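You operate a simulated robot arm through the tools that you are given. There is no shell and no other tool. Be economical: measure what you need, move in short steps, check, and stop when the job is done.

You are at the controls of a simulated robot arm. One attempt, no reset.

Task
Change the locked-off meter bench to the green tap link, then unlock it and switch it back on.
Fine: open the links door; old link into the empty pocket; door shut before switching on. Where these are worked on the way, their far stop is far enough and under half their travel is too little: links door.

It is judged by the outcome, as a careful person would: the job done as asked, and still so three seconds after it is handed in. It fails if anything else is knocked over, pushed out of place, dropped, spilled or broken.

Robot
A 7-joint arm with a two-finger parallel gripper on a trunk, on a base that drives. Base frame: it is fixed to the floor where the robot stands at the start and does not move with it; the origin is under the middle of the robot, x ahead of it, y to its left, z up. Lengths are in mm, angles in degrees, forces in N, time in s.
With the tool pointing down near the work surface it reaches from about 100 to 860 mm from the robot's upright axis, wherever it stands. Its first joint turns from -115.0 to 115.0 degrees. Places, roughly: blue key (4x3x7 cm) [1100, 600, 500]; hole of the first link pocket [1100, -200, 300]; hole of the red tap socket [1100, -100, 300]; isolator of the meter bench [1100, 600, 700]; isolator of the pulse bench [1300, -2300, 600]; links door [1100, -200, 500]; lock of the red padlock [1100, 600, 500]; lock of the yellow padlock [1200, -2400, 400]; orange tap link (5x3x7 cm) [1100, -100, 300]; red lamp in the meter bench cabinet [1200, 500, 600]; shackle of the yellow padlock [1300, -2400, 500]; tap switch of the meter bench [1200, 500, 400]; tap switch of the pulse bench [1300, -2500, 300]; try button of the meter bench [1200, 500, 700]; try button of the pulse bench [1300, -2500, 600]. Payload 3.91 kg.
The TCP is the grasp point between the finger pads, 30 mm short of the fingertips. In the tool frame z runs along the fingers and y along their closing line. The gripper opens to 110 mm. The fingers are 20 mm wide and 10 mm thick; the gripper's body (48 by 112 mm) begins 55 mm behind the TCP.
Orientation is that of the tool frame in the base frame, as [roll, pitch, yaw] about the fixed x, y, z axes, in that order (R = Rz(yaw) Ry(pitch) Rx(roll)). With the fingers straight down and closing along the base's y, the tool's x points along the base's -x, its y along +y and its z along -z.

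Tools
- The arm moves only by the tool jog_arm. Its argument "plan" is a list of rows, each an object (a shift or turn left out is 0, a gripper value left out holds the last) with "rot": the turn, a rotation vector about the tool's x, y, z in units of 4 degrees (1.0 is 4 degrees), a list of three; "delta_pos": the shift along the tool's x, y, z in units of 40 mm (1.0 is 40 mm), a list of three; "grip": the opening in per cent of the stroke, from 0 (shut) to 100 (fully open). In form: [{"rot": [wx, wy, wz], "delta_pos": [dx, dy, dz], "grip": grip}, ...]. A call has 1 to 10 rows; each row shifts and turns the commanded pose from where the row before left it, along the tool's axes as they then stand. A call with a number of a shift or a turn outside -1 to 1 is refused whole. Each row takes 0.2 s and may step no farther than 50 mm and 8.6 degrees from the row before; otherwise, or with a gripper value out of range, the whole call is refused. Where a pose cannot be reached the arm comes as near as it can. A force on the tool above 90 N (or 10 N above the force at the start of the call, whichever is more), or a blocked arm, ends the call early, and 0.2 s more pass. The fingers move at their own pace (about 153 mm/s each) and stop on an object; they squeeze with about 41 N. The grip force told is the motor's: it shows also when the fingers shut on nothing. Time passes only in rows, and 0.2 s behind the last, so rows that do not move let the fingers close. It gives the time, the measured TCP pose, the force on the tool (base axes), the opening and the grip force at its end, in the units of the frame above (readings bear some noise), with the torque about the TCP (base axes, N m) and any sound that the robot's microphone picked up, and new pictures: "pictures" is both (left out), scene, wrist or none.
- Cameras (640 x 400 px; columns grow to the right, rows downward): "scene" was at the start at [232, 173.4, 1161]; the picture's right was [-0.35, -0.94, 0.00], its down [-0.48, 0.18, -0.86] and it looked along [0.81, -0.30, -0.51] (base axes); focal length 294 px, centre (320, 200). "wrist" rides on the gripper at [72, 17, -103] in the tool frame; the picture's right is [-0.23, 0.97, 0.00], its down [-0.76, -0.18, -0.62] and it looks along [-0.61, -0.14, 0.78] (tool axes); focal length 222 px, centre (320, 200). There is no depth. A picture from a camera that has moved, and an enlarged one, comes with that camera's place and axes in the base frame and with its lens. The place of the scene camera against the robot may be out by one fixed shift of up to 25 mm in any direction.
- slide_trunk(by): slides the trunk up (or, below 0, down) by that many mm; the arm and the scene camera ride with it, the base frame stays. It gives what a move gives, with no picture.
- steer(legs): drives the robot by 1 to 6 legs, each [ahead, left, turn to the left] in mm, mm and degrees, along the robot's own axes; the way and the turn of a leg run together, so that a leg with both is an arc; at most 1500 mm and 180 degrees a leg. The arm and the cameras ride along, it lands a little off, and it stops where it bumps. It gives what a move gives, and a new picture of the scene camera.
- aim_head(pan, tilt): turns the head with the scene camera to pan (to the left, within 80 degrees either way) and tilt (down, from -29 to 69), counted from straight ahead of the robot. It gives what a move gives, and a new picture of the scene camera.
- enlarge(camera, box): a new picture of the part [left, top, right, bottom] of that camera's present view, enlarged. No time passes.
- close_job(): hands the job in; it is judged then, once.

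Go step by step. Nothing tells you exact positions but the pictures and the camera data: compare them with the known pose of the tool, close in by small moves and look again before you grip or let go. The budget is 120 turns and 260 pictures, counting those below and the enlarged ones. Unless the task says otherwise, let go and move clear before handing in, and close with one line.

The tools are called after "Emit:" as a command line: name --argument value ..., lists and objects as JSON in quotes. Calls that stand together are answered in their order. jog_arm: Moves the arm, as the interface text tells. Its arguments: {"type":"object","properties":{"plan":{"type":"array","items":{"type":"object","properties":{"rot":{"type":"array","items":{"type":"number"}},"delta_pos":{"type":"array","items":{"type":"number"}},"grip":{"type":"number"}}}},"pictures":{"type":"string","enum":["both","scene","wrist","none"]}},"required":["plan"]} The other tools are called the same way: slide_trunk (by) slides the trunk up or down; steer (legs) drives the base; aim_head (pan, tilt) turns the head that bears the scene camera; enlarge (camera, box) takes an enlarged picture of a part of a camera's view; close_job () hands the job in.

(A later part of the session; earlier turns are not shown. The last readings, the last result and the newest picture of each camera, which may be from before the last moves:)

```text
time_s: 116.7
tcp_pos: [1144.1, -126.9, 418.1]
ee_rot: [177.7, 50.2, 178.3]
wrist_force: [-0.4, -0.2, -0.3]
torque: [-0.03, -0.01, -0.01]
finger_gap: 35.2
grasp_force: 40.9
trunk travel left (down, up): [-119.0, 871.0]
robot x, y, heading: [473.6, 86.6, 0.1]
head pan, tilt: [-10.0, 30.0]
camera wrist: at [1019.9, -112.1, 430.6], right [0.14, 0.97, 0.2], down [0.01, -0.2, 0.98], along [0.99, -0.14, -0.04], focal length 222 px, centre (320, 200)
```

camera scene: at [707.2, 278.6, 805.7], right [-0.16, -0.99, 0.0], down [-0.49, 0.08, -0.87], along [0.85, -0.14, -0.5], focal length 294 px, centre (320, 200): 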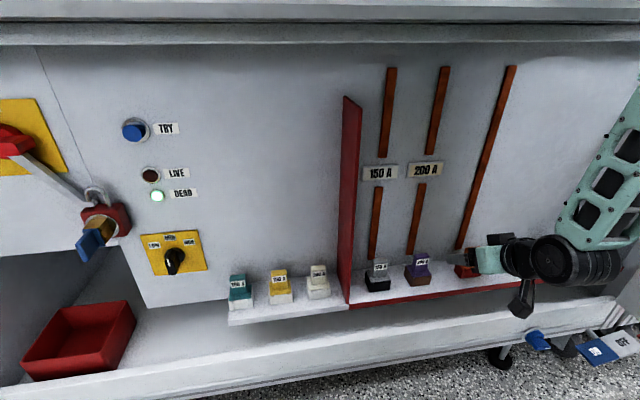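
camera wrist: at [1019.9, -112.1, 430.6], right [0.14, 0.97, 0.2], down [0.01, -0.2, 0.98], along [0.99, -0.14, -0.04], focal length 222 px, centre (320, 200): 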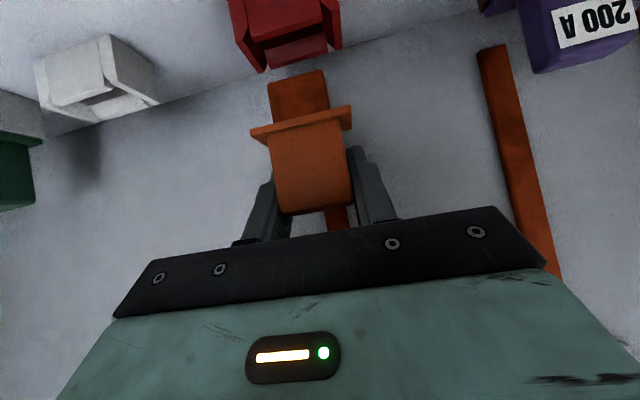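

The orange link is out. I raise a bit and shift right to over the empty pocket.

Emit:
jog_arm --plan '[{"delta_pos": [-0.3, 0, -0.25]}, {}]' --pictures "none"

Emit:
steer --legs '[[0, -117, 0]]'

Emit:
jog_arm --plan '[{}]' --pictures "wrist"

```text
time_s: 117.3
tcp_pos: [1143.6, -128.9, 435.5]
ee_rot: [177.7, 50.2, 178.3]
wrist_force: [-0.2, 0.4, -2.0]
torque: [0.02, -0.03, 0.02]
finger_gap: 35.4
grasp_force: 41.0
trunk travel left (down, up): [-119.0, 871.0]
robot x, y, heading: [471.5, 89.4, 0.6]
head pan, tilt: [-10.0, 30.0]
```

```text
time_s: 118.5
tcp_pos: [1145.8, -247.8, 434.1]
ee_rot: [177.8, 50.2, 178.3]
wrist_force: [-0.5, 0.4, -2.1]
torque: [0.0, 0.01, 0.01]
finger_gap: 35.4
grasp_force: 40.6
trunk travel left (down, up): [-119.0, 871.0]
robot x, y, heading: [472.8, -34.1, 0.5]
head pan, tilt: [-10.0, 30.0]
camera scene: at [708.4, 160.5, 805.7], right [-0.17, -0.99, 0.0], down [-0.49, 0.08, -0.87], along [0.85, -0.14, -0.5], focal length 294 px, centre (320, 200)
```

scene: 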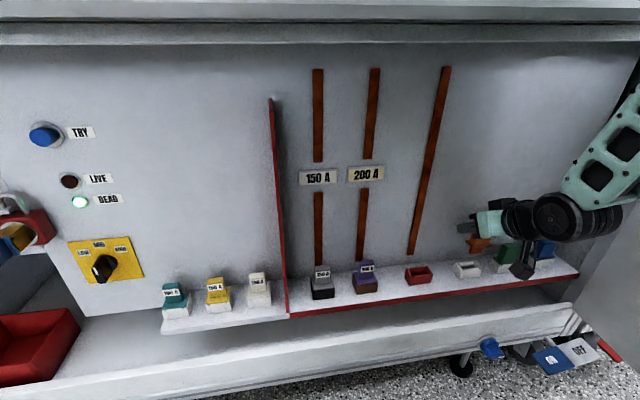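

```text
time_s: 118.9
tcp_pos: [1145.6, -247.5, 434.0]
ee_rot: [177.7, 50.2, 178.3]
wrist_force: [-0.6, -0.5, -1.1]
torque: [0.01, 0.0, 0.01]
finger_gap: 35.3
grasp_force: 41.0
trunk travel left (down, up): [-119.0, 871.0]
robot x, y, heading: [473.8, -32.1, 0.4]
head pan, tilt: [-10.0, 30.0]
camera wrist: at [1020.8, -230.9, 446.2], right [0.14, 0.97, 0.2], down [0.01, -0.2, 0.98], along [0.99, -0.14, -0.04], focal length 222 px, centre (320, 200)
```

wrist: 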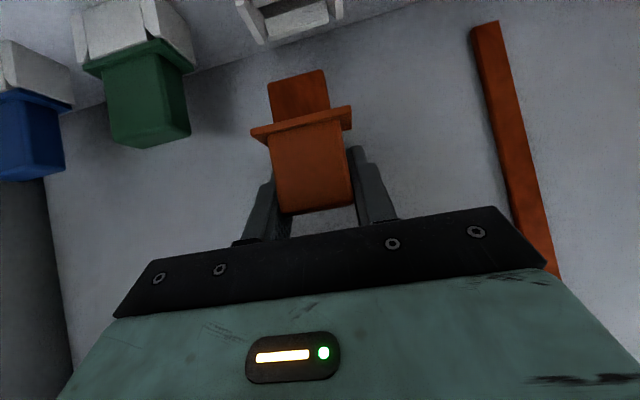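

Emit:
jog_arm --plan '[{"delta_pos": [0.3, 0, 0.25]}, {}]' --pictures "wrist"

Emit:
enlarge --camera "wrist" --box '[200, 0, 400, 125]'

Emit:
enlarge --camera "scene" --box '[390, 200, 570, 312]'

```text
time_s: 119.5
tcp_pos: [1145.8, -244.7, 419.0]
ee_rot: [177.7, 50.1, 178.3]
wrist_force: [0.1, 0.1, -1.4]
torque: [-0.01, 0.0, 0.01]
finger_gap: 35.1
grasp_force: 41.1
trunk travel left (down, up): [-119.0, 871.0]
robot x, y, heading: [474.4, -31.2, 0.5]
head pan, tilt: [-10.0, 30.0]
camera wrist: at [1020.7, -230.4, 430.6], right [0.14, 0.97, 0.2], down [0.01, -0.2, 0.98], along [0.99, -0.14, -0.04], focal length 222 px, centre (320, 200)
```

wrist: 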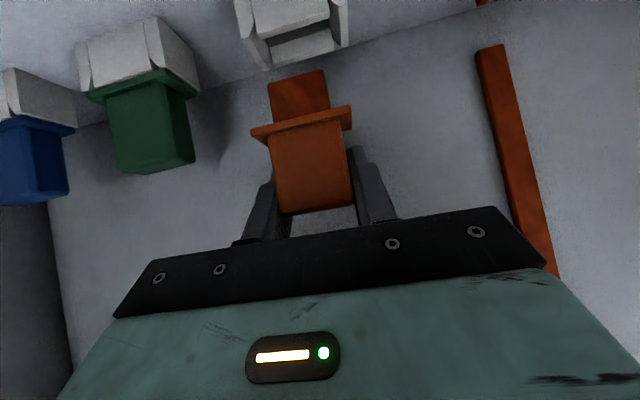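

```text
3.20 times, centred on (300, 62) of wrist
camera zoom: at [1020.7, -230.4, 430.6], right [0.14, 0.97, 0.2], down [0.01, -0.2, 0.98], along [0.99, -0.14, -0.04], focal length 711 px, centre (384, 640)
```

zoom: 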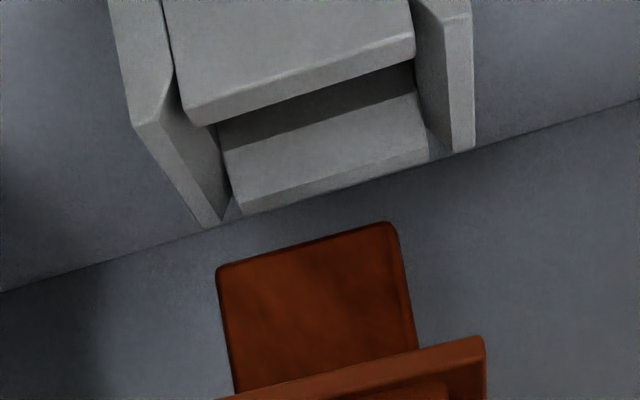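

```text
3.56 times, centred on (480, 256) of scene
camera zoom: at [708.4, 160.5, 805.7], right [-0.17, -0.99, 0.0], down [-0.49, 0.08, -0.87], along [0.85, -0.14, -0.5], focal length 1045 px, centre (-249, 1)
```

zoom: 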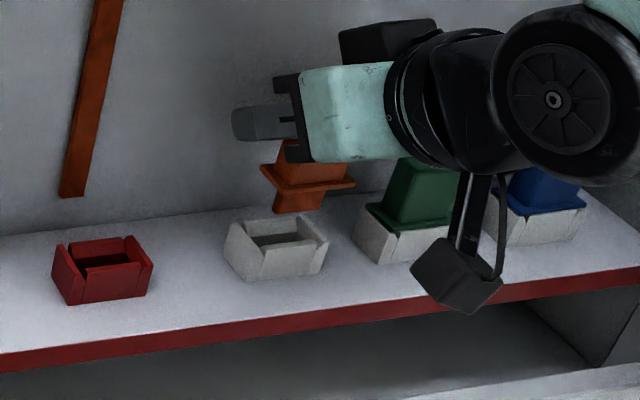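

Emit:
jog_arm --plan '[{"delta_pos": [0.032, 0.09, -0.038]}, {"delta_pos": [0.2, 0, 0.165]}, {}]' --pictures "wrist"

Emit:
enlarge --camera "wrist" --box '[200, 0, 400, 125]'

```text
time_s: 120.3
tcp_pos: [1143.3, -242.7, 408.8]
ee_rot: [177.6, 50.2, 178.4]
wrist_force: [-0.1, 0.6, -1.2]
torque: [0.02, 0.01, -0.04]
finger_gap: 35.4
grasp_force: 40.8
trunk travel left (down, up): [-119.0, 871.0]
robot x, y, heading: [474.1, -31.2, 0.5]
head pan, tilt: [-10.0, 30.0]
camera wrist: at [1019.0, -226.6, 420.7], right [0.14, 0.97, 0.2], down [0.01, -0.2, 0.98], along [0.99, -0.14, -0.04], focal length 222 px, centre (320, 200)
```

wrist: 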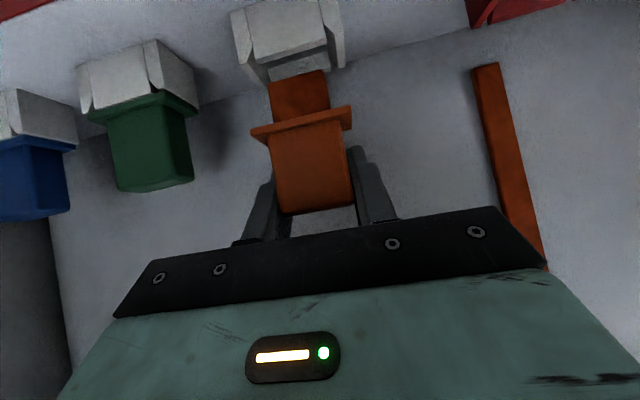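

```text
3.20 times, centred on (300, 62) of wrist
camera zoom: at [1019.0, -226.6, 420.7], right [0.14, 0.97, 0.2], down [0.01, -0.2, 0.98], along [0.99, -0.14, -0.04], focal length 711 px, centre (384, 640)
```

zoom: 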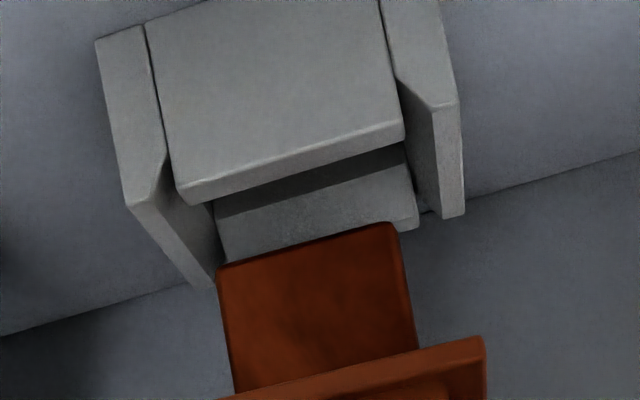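

Emit:
jog_arm --plan '[{"delta_pos": [0.1, 0, 0.083]}, {"delta_pos": [0.1, 0, 0.083]}, {"delta_pos": [0.1, 0, 0.083]}, {}]' --pictures "wrist"

Emit:
enlarge --camera "wrist" --box '[200, 0, 400, 125]'

```text
time_s: 121.3
tcp_pos: [1143.0, -242.4, 392.5]
ee_rot: [177.7, 50.2, 178.3]
wrist_force: [0.4, 0.5, -1.7]
torque: [-0.04, 0.02, -0.04]
finger_gap: 35.4
grasp_force: 40.5
trunk travel left (down, up): [-119.0, 871.0]
robot x, y, heading: [471.4, -29.1, 0.7]
head pan, tilt: [-10.0, 30.0]
camera wrist: at [1018.2, -226.0, 404.4], right [0.14, 0.97, 0.2], down [0.01, -0.2, 0.98], along [0.99, -0.14, -0.04], focal length 222 px, centre (320, 200)
```

wrist: 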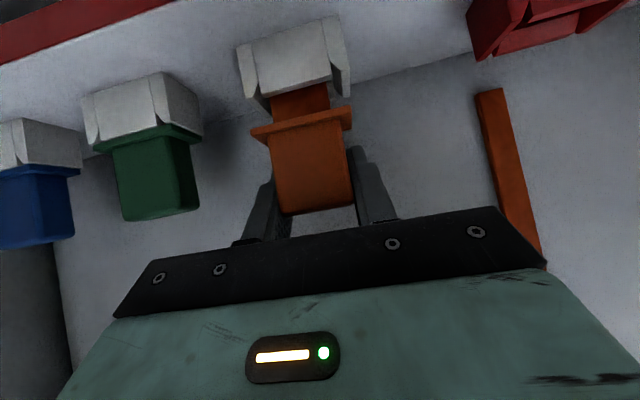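

```text
3.20 times, centred on (300, 62) of wrist
camera zoom: at [1018.2, -226.0, 404.4], right [0.14, 0.97, 0.2], down [0.01, -0.2, 0.98], along [0.99, -0.14, -0.04], focal length 711 px, centre (384, 640)
```

zoom: 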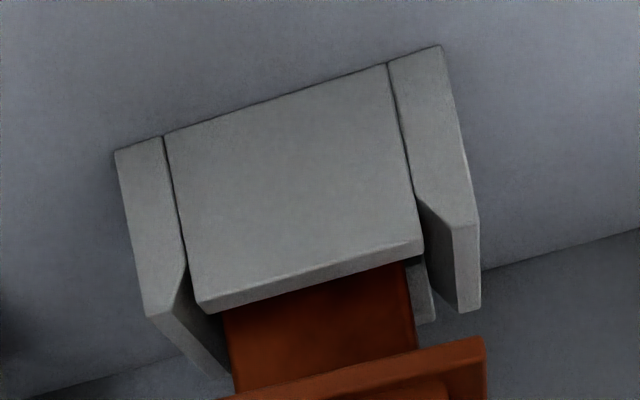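

Emit:
jog_arm --plan '[{"delta_pos": [0.1, 0, 0.083]}, {"delta_pos": [0.1, 0, 0.083]}, {"delta_pos": [0.07, 0, 0.058]}, {}]' --pictures "wrist"

```text
time_s: 122.3
tcp_pos: [1143.2, -241.9, 378.3]
ee_rot: [177.7, 50.2, 178.3]
wrist_force: [-1.3, 0.6, -1.0]
torque: [0.0, 0.0, 0.03]
finger_gap: 35.5
grasp_force: 41.3
trunk travel left (down, up): [-119.0, 871.0]
robot x, y, heading: [474.6, -31.5, 0.7]
head pan, tilt: [-10.0, 30.0]
camera wrist: at [1018.5, -225.4, 390.3], right [0.14, 0.97, 0.2], down [0.01, -0.2, 0.98], along [0.99, -0.14, -0.04], focal length 222 px, centre (320, 200)
```

wrist: 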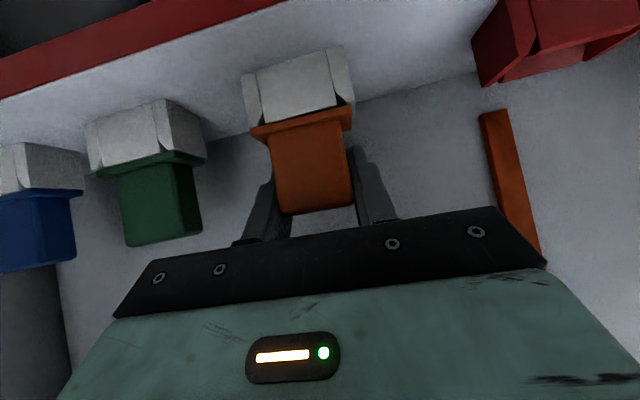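

Emit:
jog_arm --plan '[{"delta_pos": [0.04, 0, 0.033]}, {"delta_pos": [0.04, 0, 0.033]}, {}]' --pictures "wrist"

```text
time_s: 123.1
tcp_pos: [1144.8, -240.5, 376.5]
ee_rot: [177.8, 50.5, 178.4]
wrist_force: [-3.7, 4.9, 28.7]
torque: [-0.4, 0.46, -0.19]
finger_gap: 35.8
grasp_force: 40.7
trunk travel left (down, up): [-119.0, 871.0]
robot x, y, heading: [474.7, -31.5, 0.8]
head pan, tilt: [-10.0, 30.0]
camera wrist: at [1019.5, -225.0, 387.7], right [0.14, 0.97, 0.2], down [0.0, -0.2, 0.98], along [0.99, -0.14, -0.03], focal length 222 px, centre (320, 200)
```

wrist: 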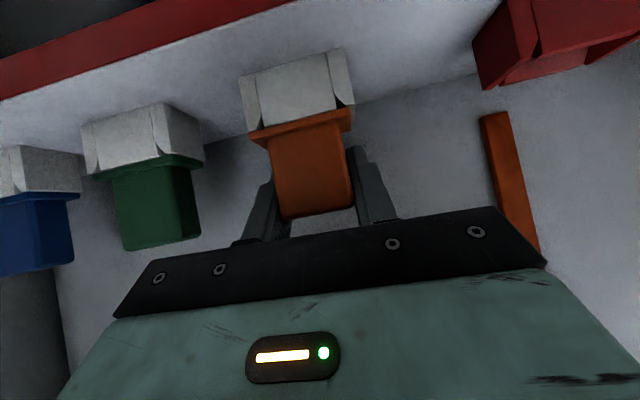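

Seated firmly. Release, lift clear, and shift over to the green link.

Emit:
jog_arm --plan '[{"delta_pos": [-0.04, 0, -0.033], "grip": 65}, {}, {"delta_pos": [0.64, 0, -0.77]}, {"delta_pos": [0.64, 0, -0.77]}, {}]' --pictures "wrist"

Emit:
steer --legs '[[0, -88, 0]]'

Emit:
jog_arm --plan '[{}]' --pictures "wrist"

```text
time_s: 124.3
tcp_pos: [1108.4, -256.5, 372.8]
ee_rot: [177.6, 50.2, 178.4]
wrist_force: [-0.1, 8.6, 2.4]
torque: [0.25, -0.04, 0.14]
finger_gap: 75.4
grasp_force: 4.2
out of reach, approached as far as the arm can: row 3, 4
trunk travel left (down, up): [-119.0, 871.0]
robot x, y, heading: [474.5, -32.5, 0.4]
head pan, tilt: [-10.0, 30.0]
camera wrist: at [983.1, -240.6, 384.3], right [0.14, 0.97, 0.2], down [0.01, -0.2, 0.98], along [0.99, -0.14, -0.04], focal length 222 px, centre (320, 200)
```

wrist: 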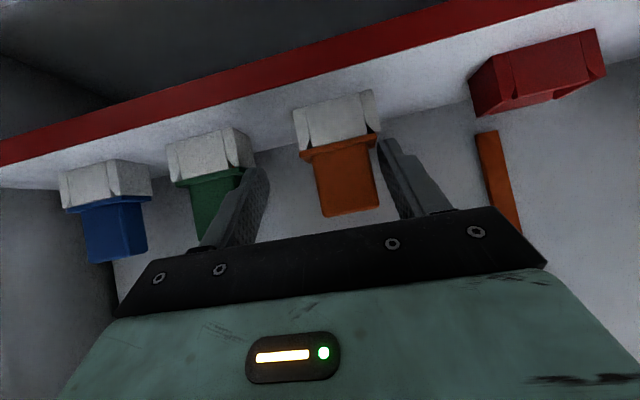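

```text
time_s: 125.1
tcp_pos: [1107.8, -257.9, 371.6]
ee_rot: [176.1, 49.9, 179.9]
wrist_force: [0.5, 3.3, 0.7]
torque: [0.14, 0.03, 0.05]
finger_gap: 73.7
grasp_force: 2.7
trunk travel left (down, up): [-119.0, 871.0]
robot x, y, heading: [470.8, -52.0, 0.4]
head pan, tilt: [-10.0, 30.0]
stopped in leg 1: the force on the tool passed its limit at 114 N (the readings are from after the stop); the commanded pose is now the measured one
camera scene: at [708.1, 141.0, 805.6], right [-0.16, -0.99, 0.0], down [-0.49, 0.08, -0.87], along [0.85, -0.14, -0.5], focal length 294 px, centre (320, 200)
```

scene: 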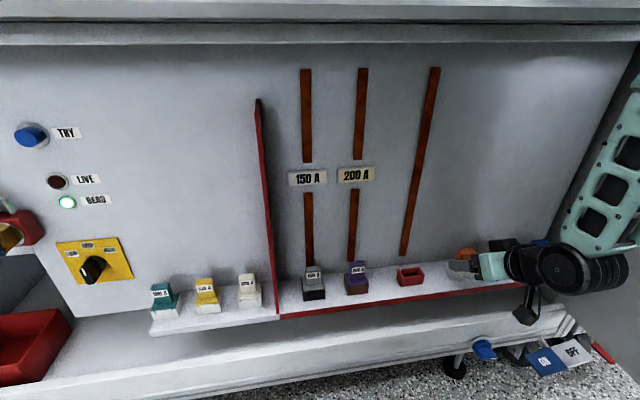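

```text
time_s: 125.5
tcp_pos: [1107.1, -257.3, 370.4]
ee_rot: [176.1, 49.9, 179.9]
wrist_force: [-0.6, 5.5, 1.1]
torque: [0.16, 0.02, 0.08]
finger_gap: 74.3
grasp_force: 2.2
trunk travel left (down, up): [-119.0, 871.0]
robot x, y, heading: [473.0, -51.1, 0.4]
head pan, tilt: [-10.0, 30.0]
camera wrist: at [981.5, -247.3, 384.2], right [0.1, 0.97, 0.22], down [0.02, -0.22, 0.98], along [0.99, -0.09, -0.04], focal length 222 px, centre (320, 200)
```

wrist: 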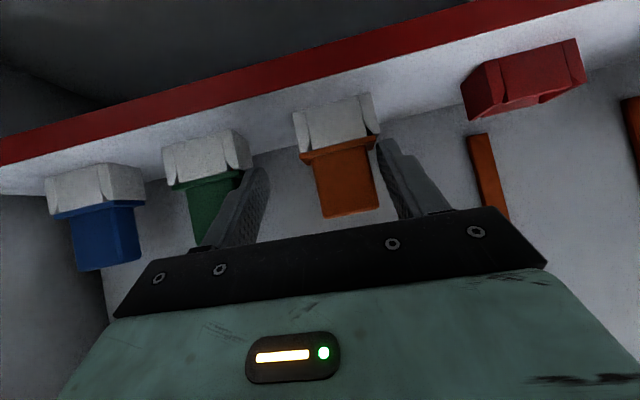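

I was too hasty there: a finger leaned on the orange link. I back off to the left with the base and check before lifting with the trunk.

Emit:
steer --legs '[[0, 12, 0]]'

Emit:
jog_arm --plan '[{}]' --pictures "wrist"

```text
time_s: 126.3
tcp_pos: [1107.5, -246.1, 371.1]
ee_rot: [176.3, 50.0, 179.7]
wrist_force: [0.2, -0.4, -0.2]
torque: [0.01, 0.0, 0.02]
finger_gap: 71.8
grasp_force: 0.1
trunk travel left (down, up): [-119.0, 871.0]
robot x, y, heading: [472.6, -38.2, 0.9]
head pan, tilt: [-10.0, 30.0]
camera scene: at [708.0, 152.9, 805.7], right [-0.16, -0.99, 0.0], down [-0.49, 0.08, -0.87], along [0.85, -0.14, -0.5], focal length 294 px, centre (320, 200)
```

scene: 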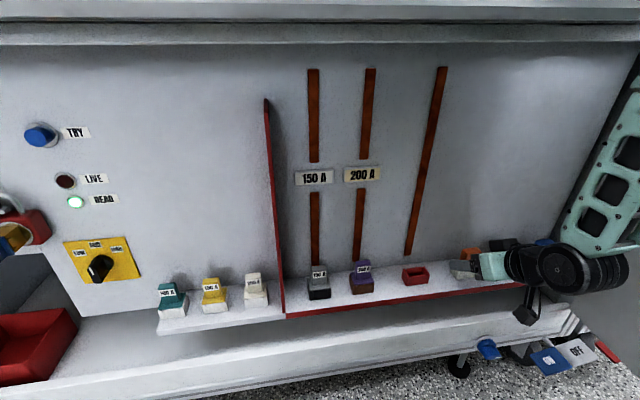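

```text
time_s: 126.7
tcp_pos: [1106.4, -246.4, 371.7]
ee_rot: [176.2, 49.9, 179.8]
wrist_force: [-0.1, -0.2, -0.4]
torque: [-0.01, -0.02, 0.03]
finger_gap: 71.3
grasp_force: 0.1
trunk travel left (down, up): [-119.0, 871.0]
robot x, y, heading: [473.7, -38.2, 0.6]
head pan, tilt: [-10.0, 30.0]
camera wrist: at [981.4, -235.7, 384.2], right [0.1, 0.97, 0.22], down [0.02, -0.22, 0.98], along [0.99, -0.09, -0.04], focal length 222 px, centre (320, 200)
```

wrist: 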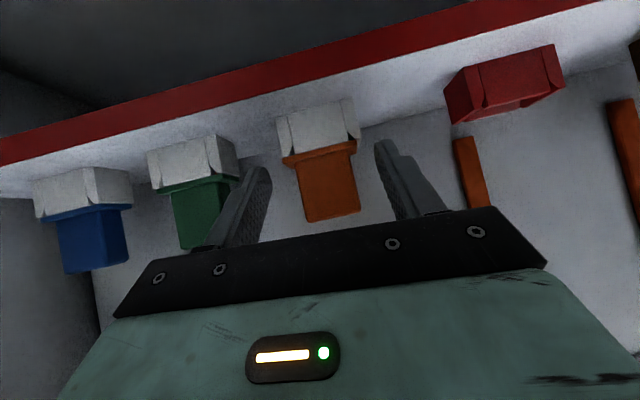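

Emit:
slide_trunk --by 60

Emit:
steer --legs '[[0, -92, 0]]'

Emit:
jog_arm --plan '[{}]' --pictures "wrist"

```text
time_s: 127.7
tcp_pos: [1107.8, -245.8, 430.8]
ee_rot: [176.2, 49.9, 179.9]
wrist_force: [-0.2, 0.6, 1.0]
torque: [0.0, -0.01, 0.02]
finger_gap: 71.5
grasp_force: 0.0
trunk travel left (down, up): [-179.0, 811.0]
robot x, y, heading: [471.8, -35.2, 0.4]
head pan, tilt: [-10.0, 30.0]
```

```text
time_s: 128.8
tcp_pos: [1108.1, -338.8, 431.2]
ee_rot: [176.2, 49.9, 179.9]
wrist_force: [0.2, -0.2, 0.4]
torque: [0.02, 0.03, -0.02]
finger_gap: 71.5
grasp_force: 0.0
trunk travel left (down, up): [-179.0, 811.0]
robot x, y, heading: [474.4, -134.1, 0.6]
head pan, tilt: [-10.0, 30.0]
camera scene: at [708.8, 60.2, 865.7], right [-0.16, -0.99, 0.0], down [-0.49, 0.08, -0.87], along [0.85, -0.14, -0.5], focal length 294 px, centre (320, 200)
```

scene: 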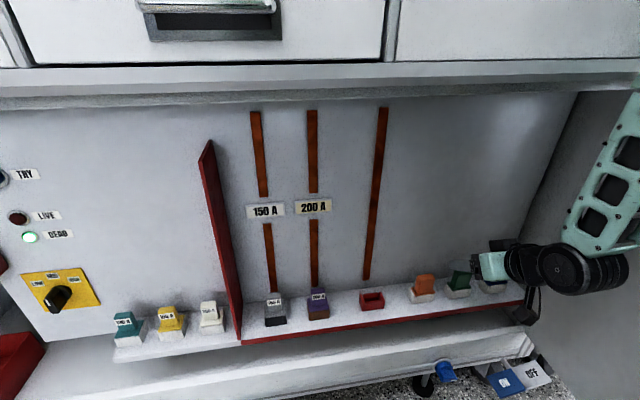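

```text
time_s: 129.2
tcp_pos: [1108.7, -338.4, 431.1]
ee_rot: [176.2, 49.9, 179.9]
wrist_force: [0.7, 0.1, -0.6]
torque: [0.04, 0.02, 0.01]
finger_gap: 71.5
grasp_force: 0.1
trunk travel left (down, up): [-179.0, 811.0]
robot x, y, heading: [474.4, -132.3, 0.6]
head pan, tilt: [-10.0, 30.0]
camera wrist: at [982.5, -328.1, 444.2], right [0.1, 0.97, 0.22], down [0.02, -0.22, 0.98], along [0.99, -0.09, -0.04], focal length 222 px, centre (320, 200)
```

wrist: 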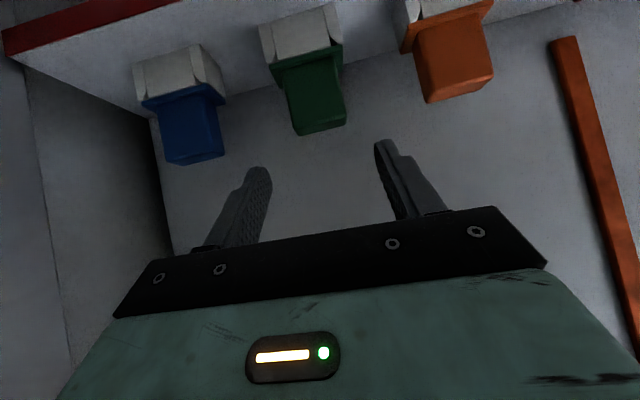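

Emit:
jog_arm --plan '[{"delta_pos": [-0.29, 0, 0.35]}, {"delta_pos": [-0.29, 0.17, 0.35]}, {}]' --pictures "wrist"

```text
time_s: 130.0
tcp_pos: [1129.3, -342.0, 429.6]
ee_rot: [175.9, 49.2, 178.0]
wrist_force: [0.3, 0.6, -0.2]
torque: [-0.02, -0.01, 0.01]
finger_gap: 71.6
grasp_force: 0.1
trunk travel left (down, up): [-179.0, 811.0]
robot x, y, heading: [472.1, -133.0, 0.6]
head pan, tilt: [-10.0, 30.0]
camera wrist: at [1004.2, -328.6, 443.3], right [0.13, 0.97, 0.22], down [0.03, -0.22, 0.97], along [0.99, -0.12, -0.06], focal length 222 px, centre (320, 200)
```

wrist: 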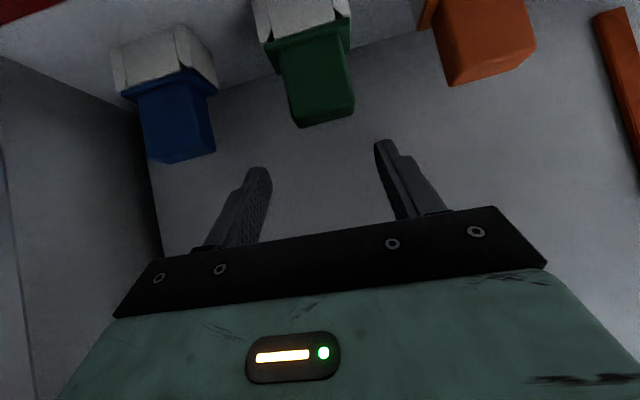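

Emit:
jog_arm --plan '[{}, {}, {}]' --pictures "none"

```text
time_s: 130.8
tcp_pos: [1126.2, -341.4, 428.1]
ee_rot: [175.6, 48.7, 177.8]
wrist_force: [-0.4, 0.2, -0.2]
torque: [0.02, 0.05, -0.01]
finger_gap: 71.5
grasp_force: 0.1
trunk travel left (down, up): [-179.0, 811.0]
robot x, y, heading: [474.5, -133.5, 0.8]
head pan, tilt: [-10.0, 30.0]
```

Emit:
jog_arm --plan '[{"delta_pos": [0, -0.6, 0]}, {"delta_pos": [0, -0.3, 0]}, {}, {}]' --pictures "none"

```text
time_s: 131.8
tcp_pos: [1140.4, -360.7, 440.2]
ee_rot: [176.5, 50.3, -179.7]
wrist_force: [-0.8, 0.9, -0.5]
torque: [0.0, -0.01, 0.02]
finger_gap: 71.3
grasp_force: 0.0
trunk travel left (down, up): [-179.0, 811.0]
robot x, y, heading: [475.2, -130.2, 0.8]
head pan, tilt: [-10.0, 30.0]
```

Emit:
steer --legs '[[0, 29, 0]]'

Emit:
jog_arm --plan '[{}]' --pictures "wrist"

```text
time_s: 132.6
tcp_pos: [1140.6, -350.1, 431.7]
ee_rot: [176.3, 50.1, 178.8]
wrist_force: [0.3, 0.4, -0.7]
torque: [-0.01, 0.01, 0.01]
finger_gap: 71.3
grasp_force: 0.0
trunk travel left (down, up): [-179.0, 811.0]
robot x, y, heading: [473.2, -101.5, 0.5]
head pan, tilt: [-10.0, 30.0]
camera scene: at [705.0, 86.3, 866.9], right [-0.16, -0.99, 0.0], down [-0.49, 0.08, -0.87], along [0.86, -0.14, -0.5], focal length 294 px, centre (320, 200)
```

scene: 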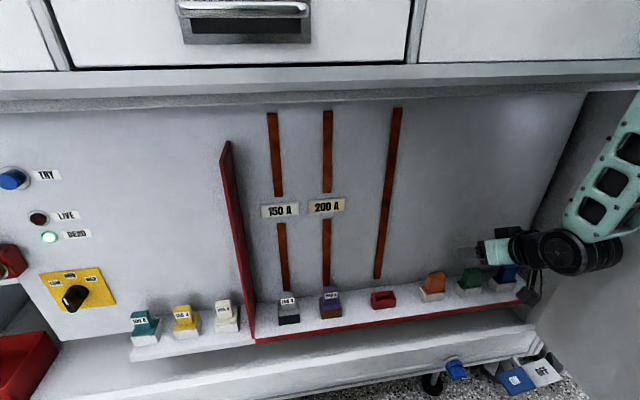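

```text
time_s: 133.0
tcp_pos: [1139.4, -351.1, 431.6]
ee_rot: [176.6, 49.9, 178.8]
wrist_force: [0.1, -0.4, -0.4]
torque: [-0.03, 0.02, 0.03]
finger_gap: 71.4
grasp_force: 0.1
trunk travel left (down, up): [-179.0, 811.0]
robot x, y, heading: [475.1, -102.0, 0.6]
head pan, tilt: [-10.0, 30.0]
camera wrist: at [1014.2, -337.6, 444.5], right [0.12, 0.97, 0.21], down [0.02, -0.21, 0.98], along [0.99, -0.12, -0.04], focal length 222 px, centre (320, 200)
```

wrist: 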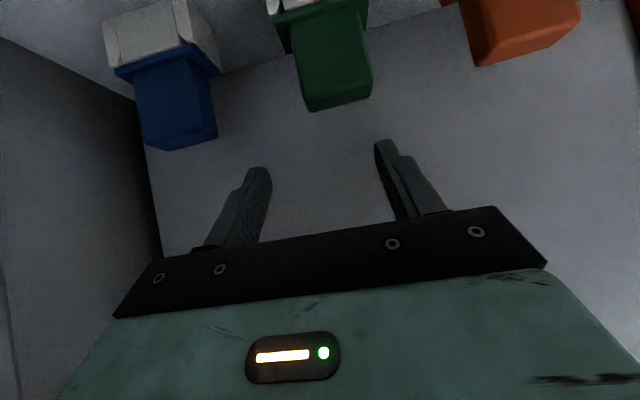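

Emit:
steer --legs '[[0, 20, 0]]'

Emit:
slide_trunk --by -25

Emit:
jog_arm --plan '[{}]' --pictures "wrist"

```text
time_s: 134.0
tcp_pos: [1136.3, -332.2, 427.9]
ee_rot: [176.6, 49.5, 178.4]
wrist_force: [0.0, -0.2, -0.1]
torque: [-0.01, 0.02, -0.03]
finger_gap: 71.5
grasp_force: 0.0
trunk travel left (down, up): [-179.0, 811.0]
robot x, y, heading: [473.7, -81.6, 0.7]
head pan, tilt: [-10.0, 30.0]
stopped in leg 1: the robot was blocked; the commanded pose is now the measured one
camera scene: at [707.3, 108.1, 865.8], right [-0.17, -0.99, 0.0], down [-0.49, 0.08, -0.87], along [0.85, -0.14, -0.5], focal length 294 px, centre (320, 200)
```

scene: 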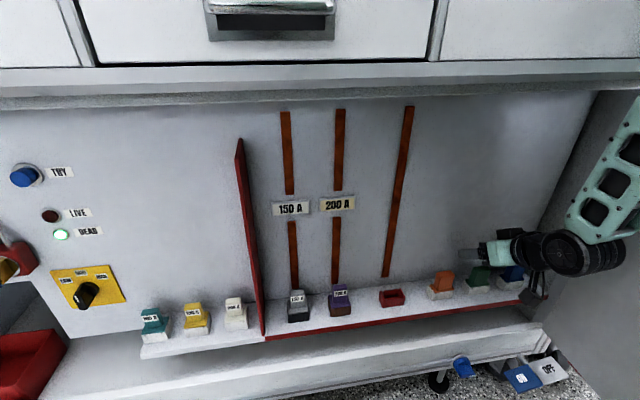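

```text
time_s: 134.7
tcp_pos: [1137.6, -333.0, 403.9]
ee_rot: [176.6, 49.5, 178.5]
wrist_force: [0.3, 0.1, -0.1]
torque: [0.01, 0.02, -0.01]
finger_gap: 71.7
grasp_force: 0.1
trunk travel left (down, up): [-154.0, 836.0]
robot x, y, heading: [471.7, -82.1, 0.5]
head pan, tilt: [-10.0, 30.0]
```

```text
time_s: 135.1
tcp_pos: [1136.9, -331.9, 403.8]
ee_rot: [176.6, 49.5, 178.4]
wrist_force: [0.5, 0.2, 0.9]
torque: [0.02, -0.03, -0.04]
finger_gap: 71.5
grasp_force: 0.1
trunk travel left (down, up): [-154.0, 836.0]
robot x, y, heading: [473.7, -85.5, 0.3]
head pan, tilt: [-10.0, 30.0]
camera wrist: at [1012.8, -318.3, 417.4], right [0.13, 0.97, 0.21], down [0.02, -0.22, 0.98], along [0.99, -0.12, -0.05], focal length 222 px, centre (320, 200)
```

wrist: 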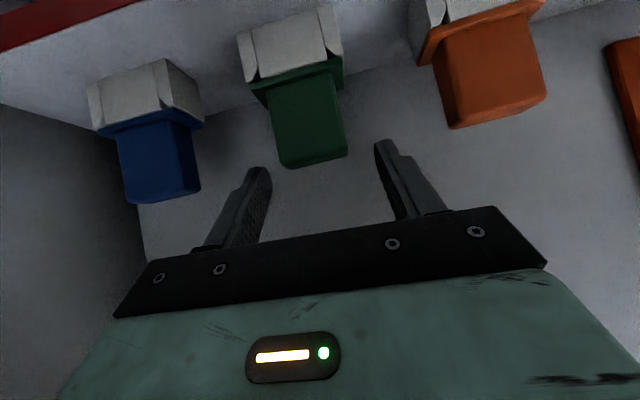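

Emit:
slide_trunk --by -26

Emit:
jog_arm --plan '[{}]' --pictures "wrist"

```text
time_s: 135.8
tcp_pos: [1138.9, -332.4, 378.4]
ee_rot: [176.7, 49.6, 178.6]
wrist_force: [-0.2, 0.7, 0.9]
torque: [0.01, 0.03, 0.0]
finger_gap: 71.5
grasp_force: 0.1
trunk travel left (down, up): [-128.0, 862.0]
robot x, y, heading: [470.7, -84.6, 0.5]
head pan, tilt: [-10.0, 30.0]
```

```text
time_s: 136.2
tcp_pos: [1137.6, -331.9, 377.1]
ee_rot: [176.6, 49.5, 178.4]
wrist_force: [0.4, 0.0, 0.3]
torque: [0.03, 0.0, -0.01]
finger_gap: 71.5
grasp_force: 0.1
trunk travel left (down, up): [-128.0, 862.0]
robot x, y, heading: [474.9, -81.5, 0.6]
head pan, tilt: [-10.0, 30.0]
camera wrist: at [1012.7, -318.3, 391.4], right [0.13, 0.97, 0.21], down [0.02, -0.22, 0.98], along [0.99, -0.12, -0.05], focal length 222 px, centre (320, 200)
```

wrist: 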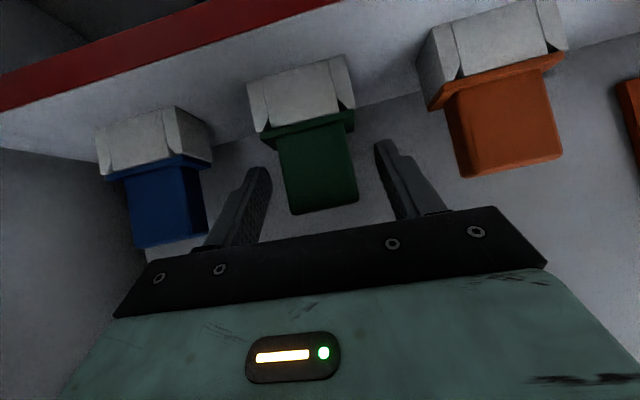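

Emit:
jog_arm --plan '[{"delta_pos": [-0.1, 0, 0.12]}, {}, {"grip": 0}, {"grip": 0}, {"grip": 0}]' --pictures "wrist"

```text
time_s: 137.4
tcp_pos: [1145.9, -331.6, 378.7]
ee_rot: [176.5, 49.6, 178.5]
wrist_force: [0.1, -0.6, 1.8]
torque: [-0.09, 0.03, 0.02]
finger_gap: 35.4
grasp_force: 41.0
trunk travel left (down, up): [-128.0, 862.0]
robot x, y, heading: [472.8, -85.4, 0.7]
head pan, tilt: [-10.0, 30.0]
camera wrist: at [1019.0, -318.0, 391.4], right [0.13, 0.97, 0.21], down [0.02, -0.22, 0.98], along [0.99, -0.12, -0.05], focal length 222 px, centre (320, 200)
```

wrist: 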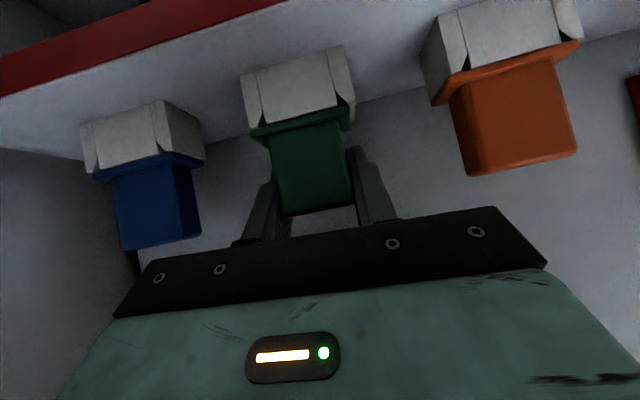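

Emit:
slide_trunk --by 88

Emit:
steer --legs '[[0, 203, 0]]'

Emit:
jog_arm --plan '[{}]' --pictures "wrist"

```text
time_s: 138.7
tcp_pos: [1137.9, -334.3, 467.0]
ee_rot: [176.5, 49.4, 178.1]
wrist_force: [0.5, 0.4, -0.6]
torque: [-0.01, -0.02, -0.03]
finger_gap: 35.6
grasp_force: 41.0
trunk travel left (down, up): [-216.0, 774.0]
robot x, y, heading: [471.9, -87.2, 0.5]
head pan, tilt: [-10.0, 30.0]
```

```text
time_s: 140.2
tcp_pos: [1140.3, -132.2, 467.2]
ee_rot: [176.5, 49.7, 178.1]
wrist_force: [0.4, -0.5, -1.0]
torque: [-0.01, 0.0, 0.0]
finger_gap: 35.6
grasp_force: 40.9
trunk travel left (down, up): [-216.0, 774.0]
robot x, y, heading: [467.5, 115.7, 0.8]
head pan, tilt: [-10.0, 30.0]
camera scene: at [701.8, 308.4, 903.6], right [-0.16, -0.99, 0.0], down [-0.49, 0.08, -0.87], along [0.86, -0.14, -0.5], focal length 294 px, centre (320, 200)
```

scene: 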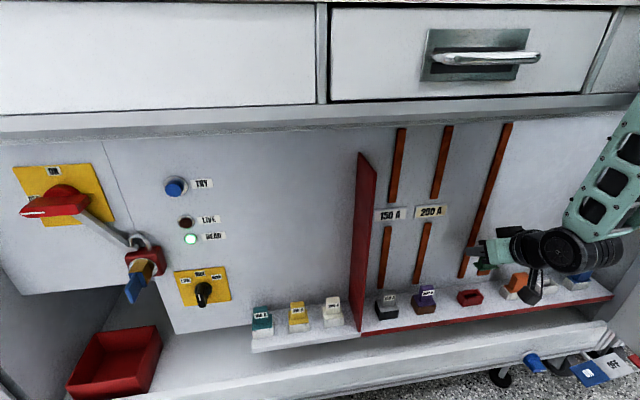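

```text
time_s: 140.7
tcp_pos: [1138.9, -134.5, 466.8]
ee_rot: [176.8, 49.6, 178.2]
wrist_force: [0.3, 1.0, -0.2]
torque: [-0.01, 0.01, -0.01]
finger_gap: 35.4
grasp_force: 41.0
trunk travel left (down, up): [-216.0, 774.0]
robot x, y, heading: [470.7, 117.2, 0.7]
head pan, tilt: [-10.0, 30.0]
camera wrist: at [1014.3, -119.3, 480.4], right [0.14, 0.97, 0.21], down [0.02, -0.21, 0.98], along [0.99, -0.13, -0.05], focal length 222 px, centre (320, 200)
```

wrist: 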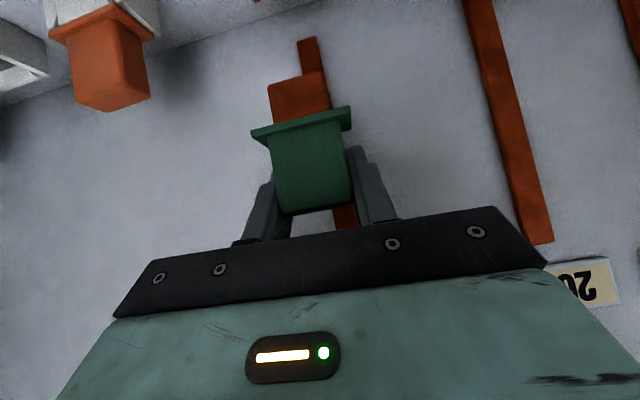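

Emit:
slide_trunk --by -48

Emit:
jog_arm --plan '[{"delta_pos": [-0.064, 0.1, 0.077]}, {}]' --pictures "wrist"

Emit:
enlarge --camera "wrist" --box '[200, 0, 400, 125]'

```text
time_s: 141.6
tcp_pos: [1141.7, -131.8, 416.2]
ee_rot: [176.7, 49.4, 178.5]
wrist_force: [-0.5, -0.4, -1.1]
torque: [0.0, -0.03, -0.01]
finger_gap: 35.7
grasp_force: 41.2
trunk travel left (down, up): [-168.0, 822.0]
robot x, y, heading: [471.3, 116.8, 0.8]
head pan, tilt: [-10.0, 30.0]
```

```text
time_s: 142.2
tcp_pos: [1145.4, -127.3, 415.1]
ee_rot: [176.7, 49.4, 178.2]
wrist_force: [-0.4, -0.6, -0.8]
torque: [-0.03, -0.04, 0.02]
finger_gap: 35.4
grasp_force: 40.9
trunk travel left (down, up): [-168.0, 822.0]
robot x, y, heading: [472.6, 118.7, 0.8]
head pan, tilt: [-10.0, 30.0]
camera wrist: at [1020.2, -113.7, 430.9], right [0.13, 0.97, 0.21], down [0.02, -0.21, 0.98], along [0.99, -0.12, -0.05], focal length 222 px, centre (320, 200)
```

wrist: 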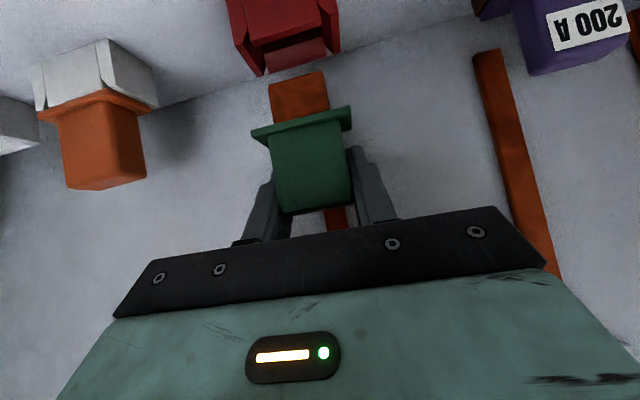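

```text
3.20 times, centred on (300, 62) of wrist
camera zoom: at [1020.2, -113.7, 430.9], right [0.13, 0.97, 0.21], down [0.02, -0.21, 0.98], along [0.99, -0.12, -0.05], focal length 711 px, centre (384, 640)
```

zoom: 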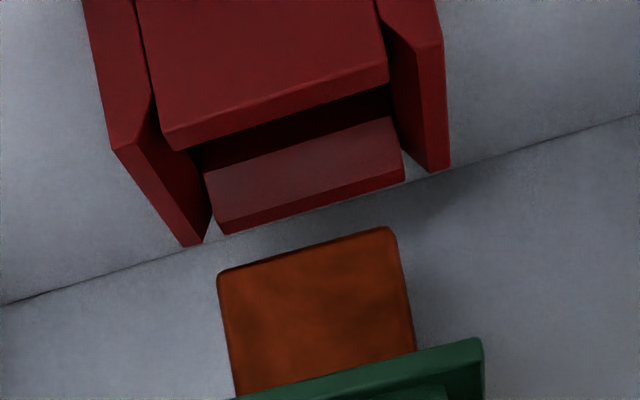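

Emit:
jog_arm --plan '[{"delta_pos": [0.1, 0, 0.083]}, {"delta_pos": [0.1, 0, 0.083]}, {"delta_pos": [0.1, 0, 0.083]}, {"delta_pos": [0.1, 0, 0.083]}, {}]' --pictures "none"

Emit:
enlarge --camera "wrist" --box '[200, 0, 400, 125]'

```text
time_s: 143.3
tcp_pos: [1141.5, -128.9, 402.8]
ee_rot: [177.0, 50.1, 178.4]
wrist_force: [-0.3, -0.6, -0.9]
torque: [0.02, 0.03, -0.02]
finger_gap: 35.5
grasp_force: 41.4
trunk travel left (down, up): [-168.0, 822.0]
robot x, y, heading: [469.4, 117.2, 0.8]
head pan, tilt: [-10.0, 30.0]
```

```text
3.20 times, centred on (300, 62) of wrist
camera zoom: at [1017.5, -114.8, 415.7], right [0.13, 0.97, 0.21], down [0.01, -0.21, 0.98], along [0.99, -0.13, -0.04], focal length 711 px, centre (384, 640)
```

zoom: 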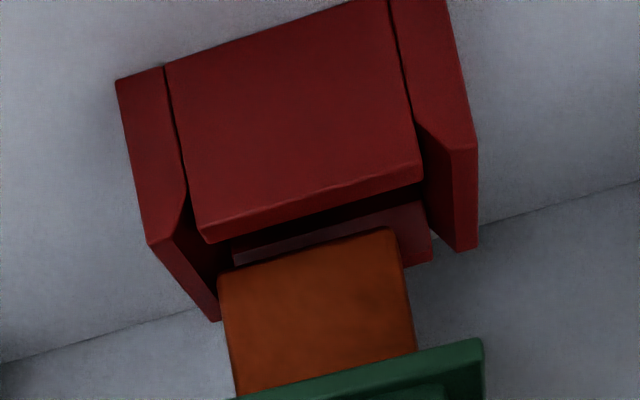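

Emit:
jog_arm --plan '[{"delta_pos": [-0.048, 0.065, 0.058]}, {}, {}]' --pictures "none"

Emit:
enlarge --camera "wrist" --box '[200, 0, 400, 125]'

```text
time_s: 144.2
tcp_pos: [1143.7, -129.3, 403.2]
ee_rot: [176.9, 49.9, 178.0]
wrist_force: [-0.7, -1.3, -0.6]
torque: [0.02, -0.05, 0.01]
finger_gap: 35.3
grasp_force: 41.3
trunk travel left (down, up): [-168.0, 822.0]
robot x, y, heading: [467.6, 119.5, 0.7]
head pan, tilt: [-10.0, 30.0]
```

```text
3.20 times, centred on (300, 62) of wrist
camera zoom: at [1018.2, -114.3, 415.5], right [0.14, 0.97, 0.21], down [0.01, -0.21, 0.98], along [0.99, -0.13, -0.04], focal length 711 px, centre (384, 640)
```

zoom: 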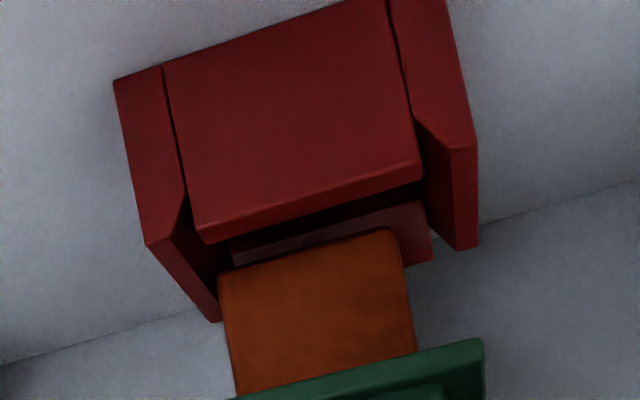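

Emit:
steer --legs '[[2, 4, 0]]'

Emit:
enlarge --camera "wrist" --box '[200, 0, 400, 125]'

```text
time_s: 145.0
tcp_pos: [1140.5, -132.8, 400.8]
ee_rot: [177.3, 49.7, 177.5]
wrist_force: [-0.1, 2.3, 1.7]
torque: [0.13, 0.05, -0.03]
finger_gap: 35.3
grasp_force: 40.4
trunk travel left (down, up): [-168.0, 822.0]
robot x, y, heading: [470.2, 122.2, 0.3]
head pan, tilt: [-10.0, 30.0]
stopped in leg 1: the robot was blocked; the commanded pose is now the measured one
camera scene: at [702.4, 312.1, 855.3], right [-0.16, -0.99, 0.0], down [-0.49, 0.08, -0.87], along [0.86, -0.14, -0.5], focal length 294 px, centre (320, 200)
```

scene: 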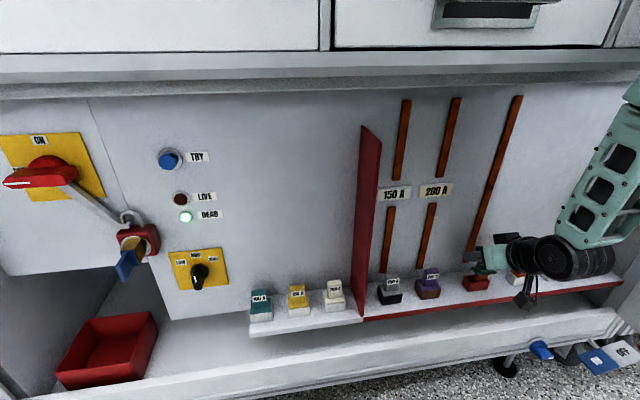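

```text
3.20 times, centred on (300, 62) of wrist
camera zoom: at [1016.4, -115.9, 415.1], right [0.15, 0.97, 0.2], down [0.02, -0.21, 0.98], along [0.99, -0.15, -0.05], focal length 711 px, centre (384, 640)
```

zoom: 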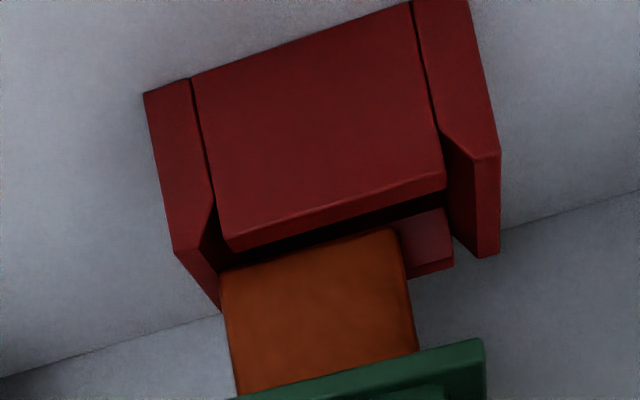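

Emit:
aim_head --pan -50 --tilt 25

```text
time_s: 146.0
tcp_pos: [1141.6, -132.4, 401.8]
ee_rot: [177.3, 49.6, 177.5]
wrist_force: [-0.4, 2.0, 0.8]
torque: [0.09, 0.05, -0.04]
finger_gap: 35.3
grasp_force: 40.9
trunk travel left (down, up): [-168.0, 822.0]
robot x, y, heading: [468.6, 118.5, 0.3]
head pan, tilt: [-50.0, 25.0]
camera scene: at [672.8, 256.9, 863.1], right [-0.76, -0.65, 0.0], down [-0.27, 0.32, -0.91], along [0.59, -0.69, -0.42], focal length 294 px, centre (320, 200)
```

scene: 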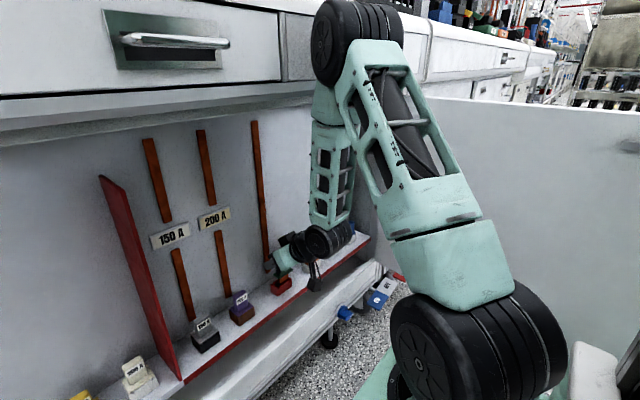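

The arm's elbow is brushing the counter edge, since the base stands too close. I'll lift slightly, back the base off, and extend the arm instead.

Emit:
jog_arm --plan '[{"delta_pos": [-0.29, 0, -0.24]}, {"delta_pos": [-0.29, 0, -0.24]}, {}]' --pictures "none"

Emit:
steer --legs '[[-100, 0, 0]]'

```text
time_s: 146.8
tcp_pos: [1142.6, -135.0, 430.1]
ee_rot: [177.1, 49.6, 177.6]
wrist_force: [-0.4, -0.3, -1.2]
torque: [-0.01, -0.02, 0.02]
finger_gap: 35.5
grasp_force: 41.1
trunk travel left (down, up): [-168.0, 822.0]
robot x, y, heading: [470.3, 121.1, 0.7]
head pan, tilt: [-50.0, 25.0]
```

```text
time_s: 148.0
tcp_pos: [1040.5, -135.2, 429.6]
ee_rot: [177.1, 49.5, 177.6]
wrist_force: [-0.9, -0.3, -1.3]
torque: [-0.01, -0.01, 0.0]
finger_gap: 35.2
grasp_force: 40.6
trunk travel left (down, up): [-168.0, 822.0]
robot x, y, heading: [364.9, 118.5, 0.6]
head pan, tilt: [-50.0, 25.0]
camera scene: at [572.5, 255.7, 862.7], right [-0.76, -0.65, 0.0], down [-0.28, 0.32, -0.91], along [0.59, -0.69, -0.42], focal length 294 px, centre (320, 200)
```

scene: 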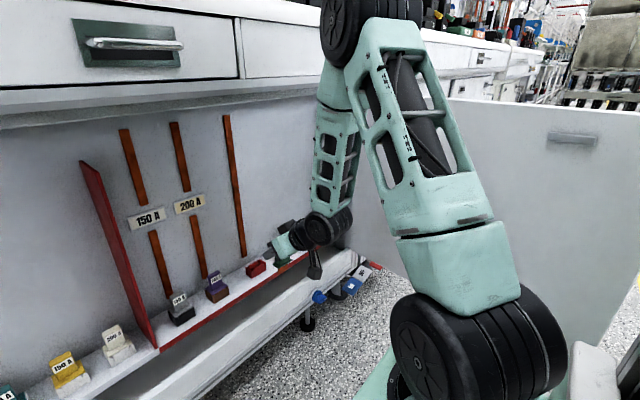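

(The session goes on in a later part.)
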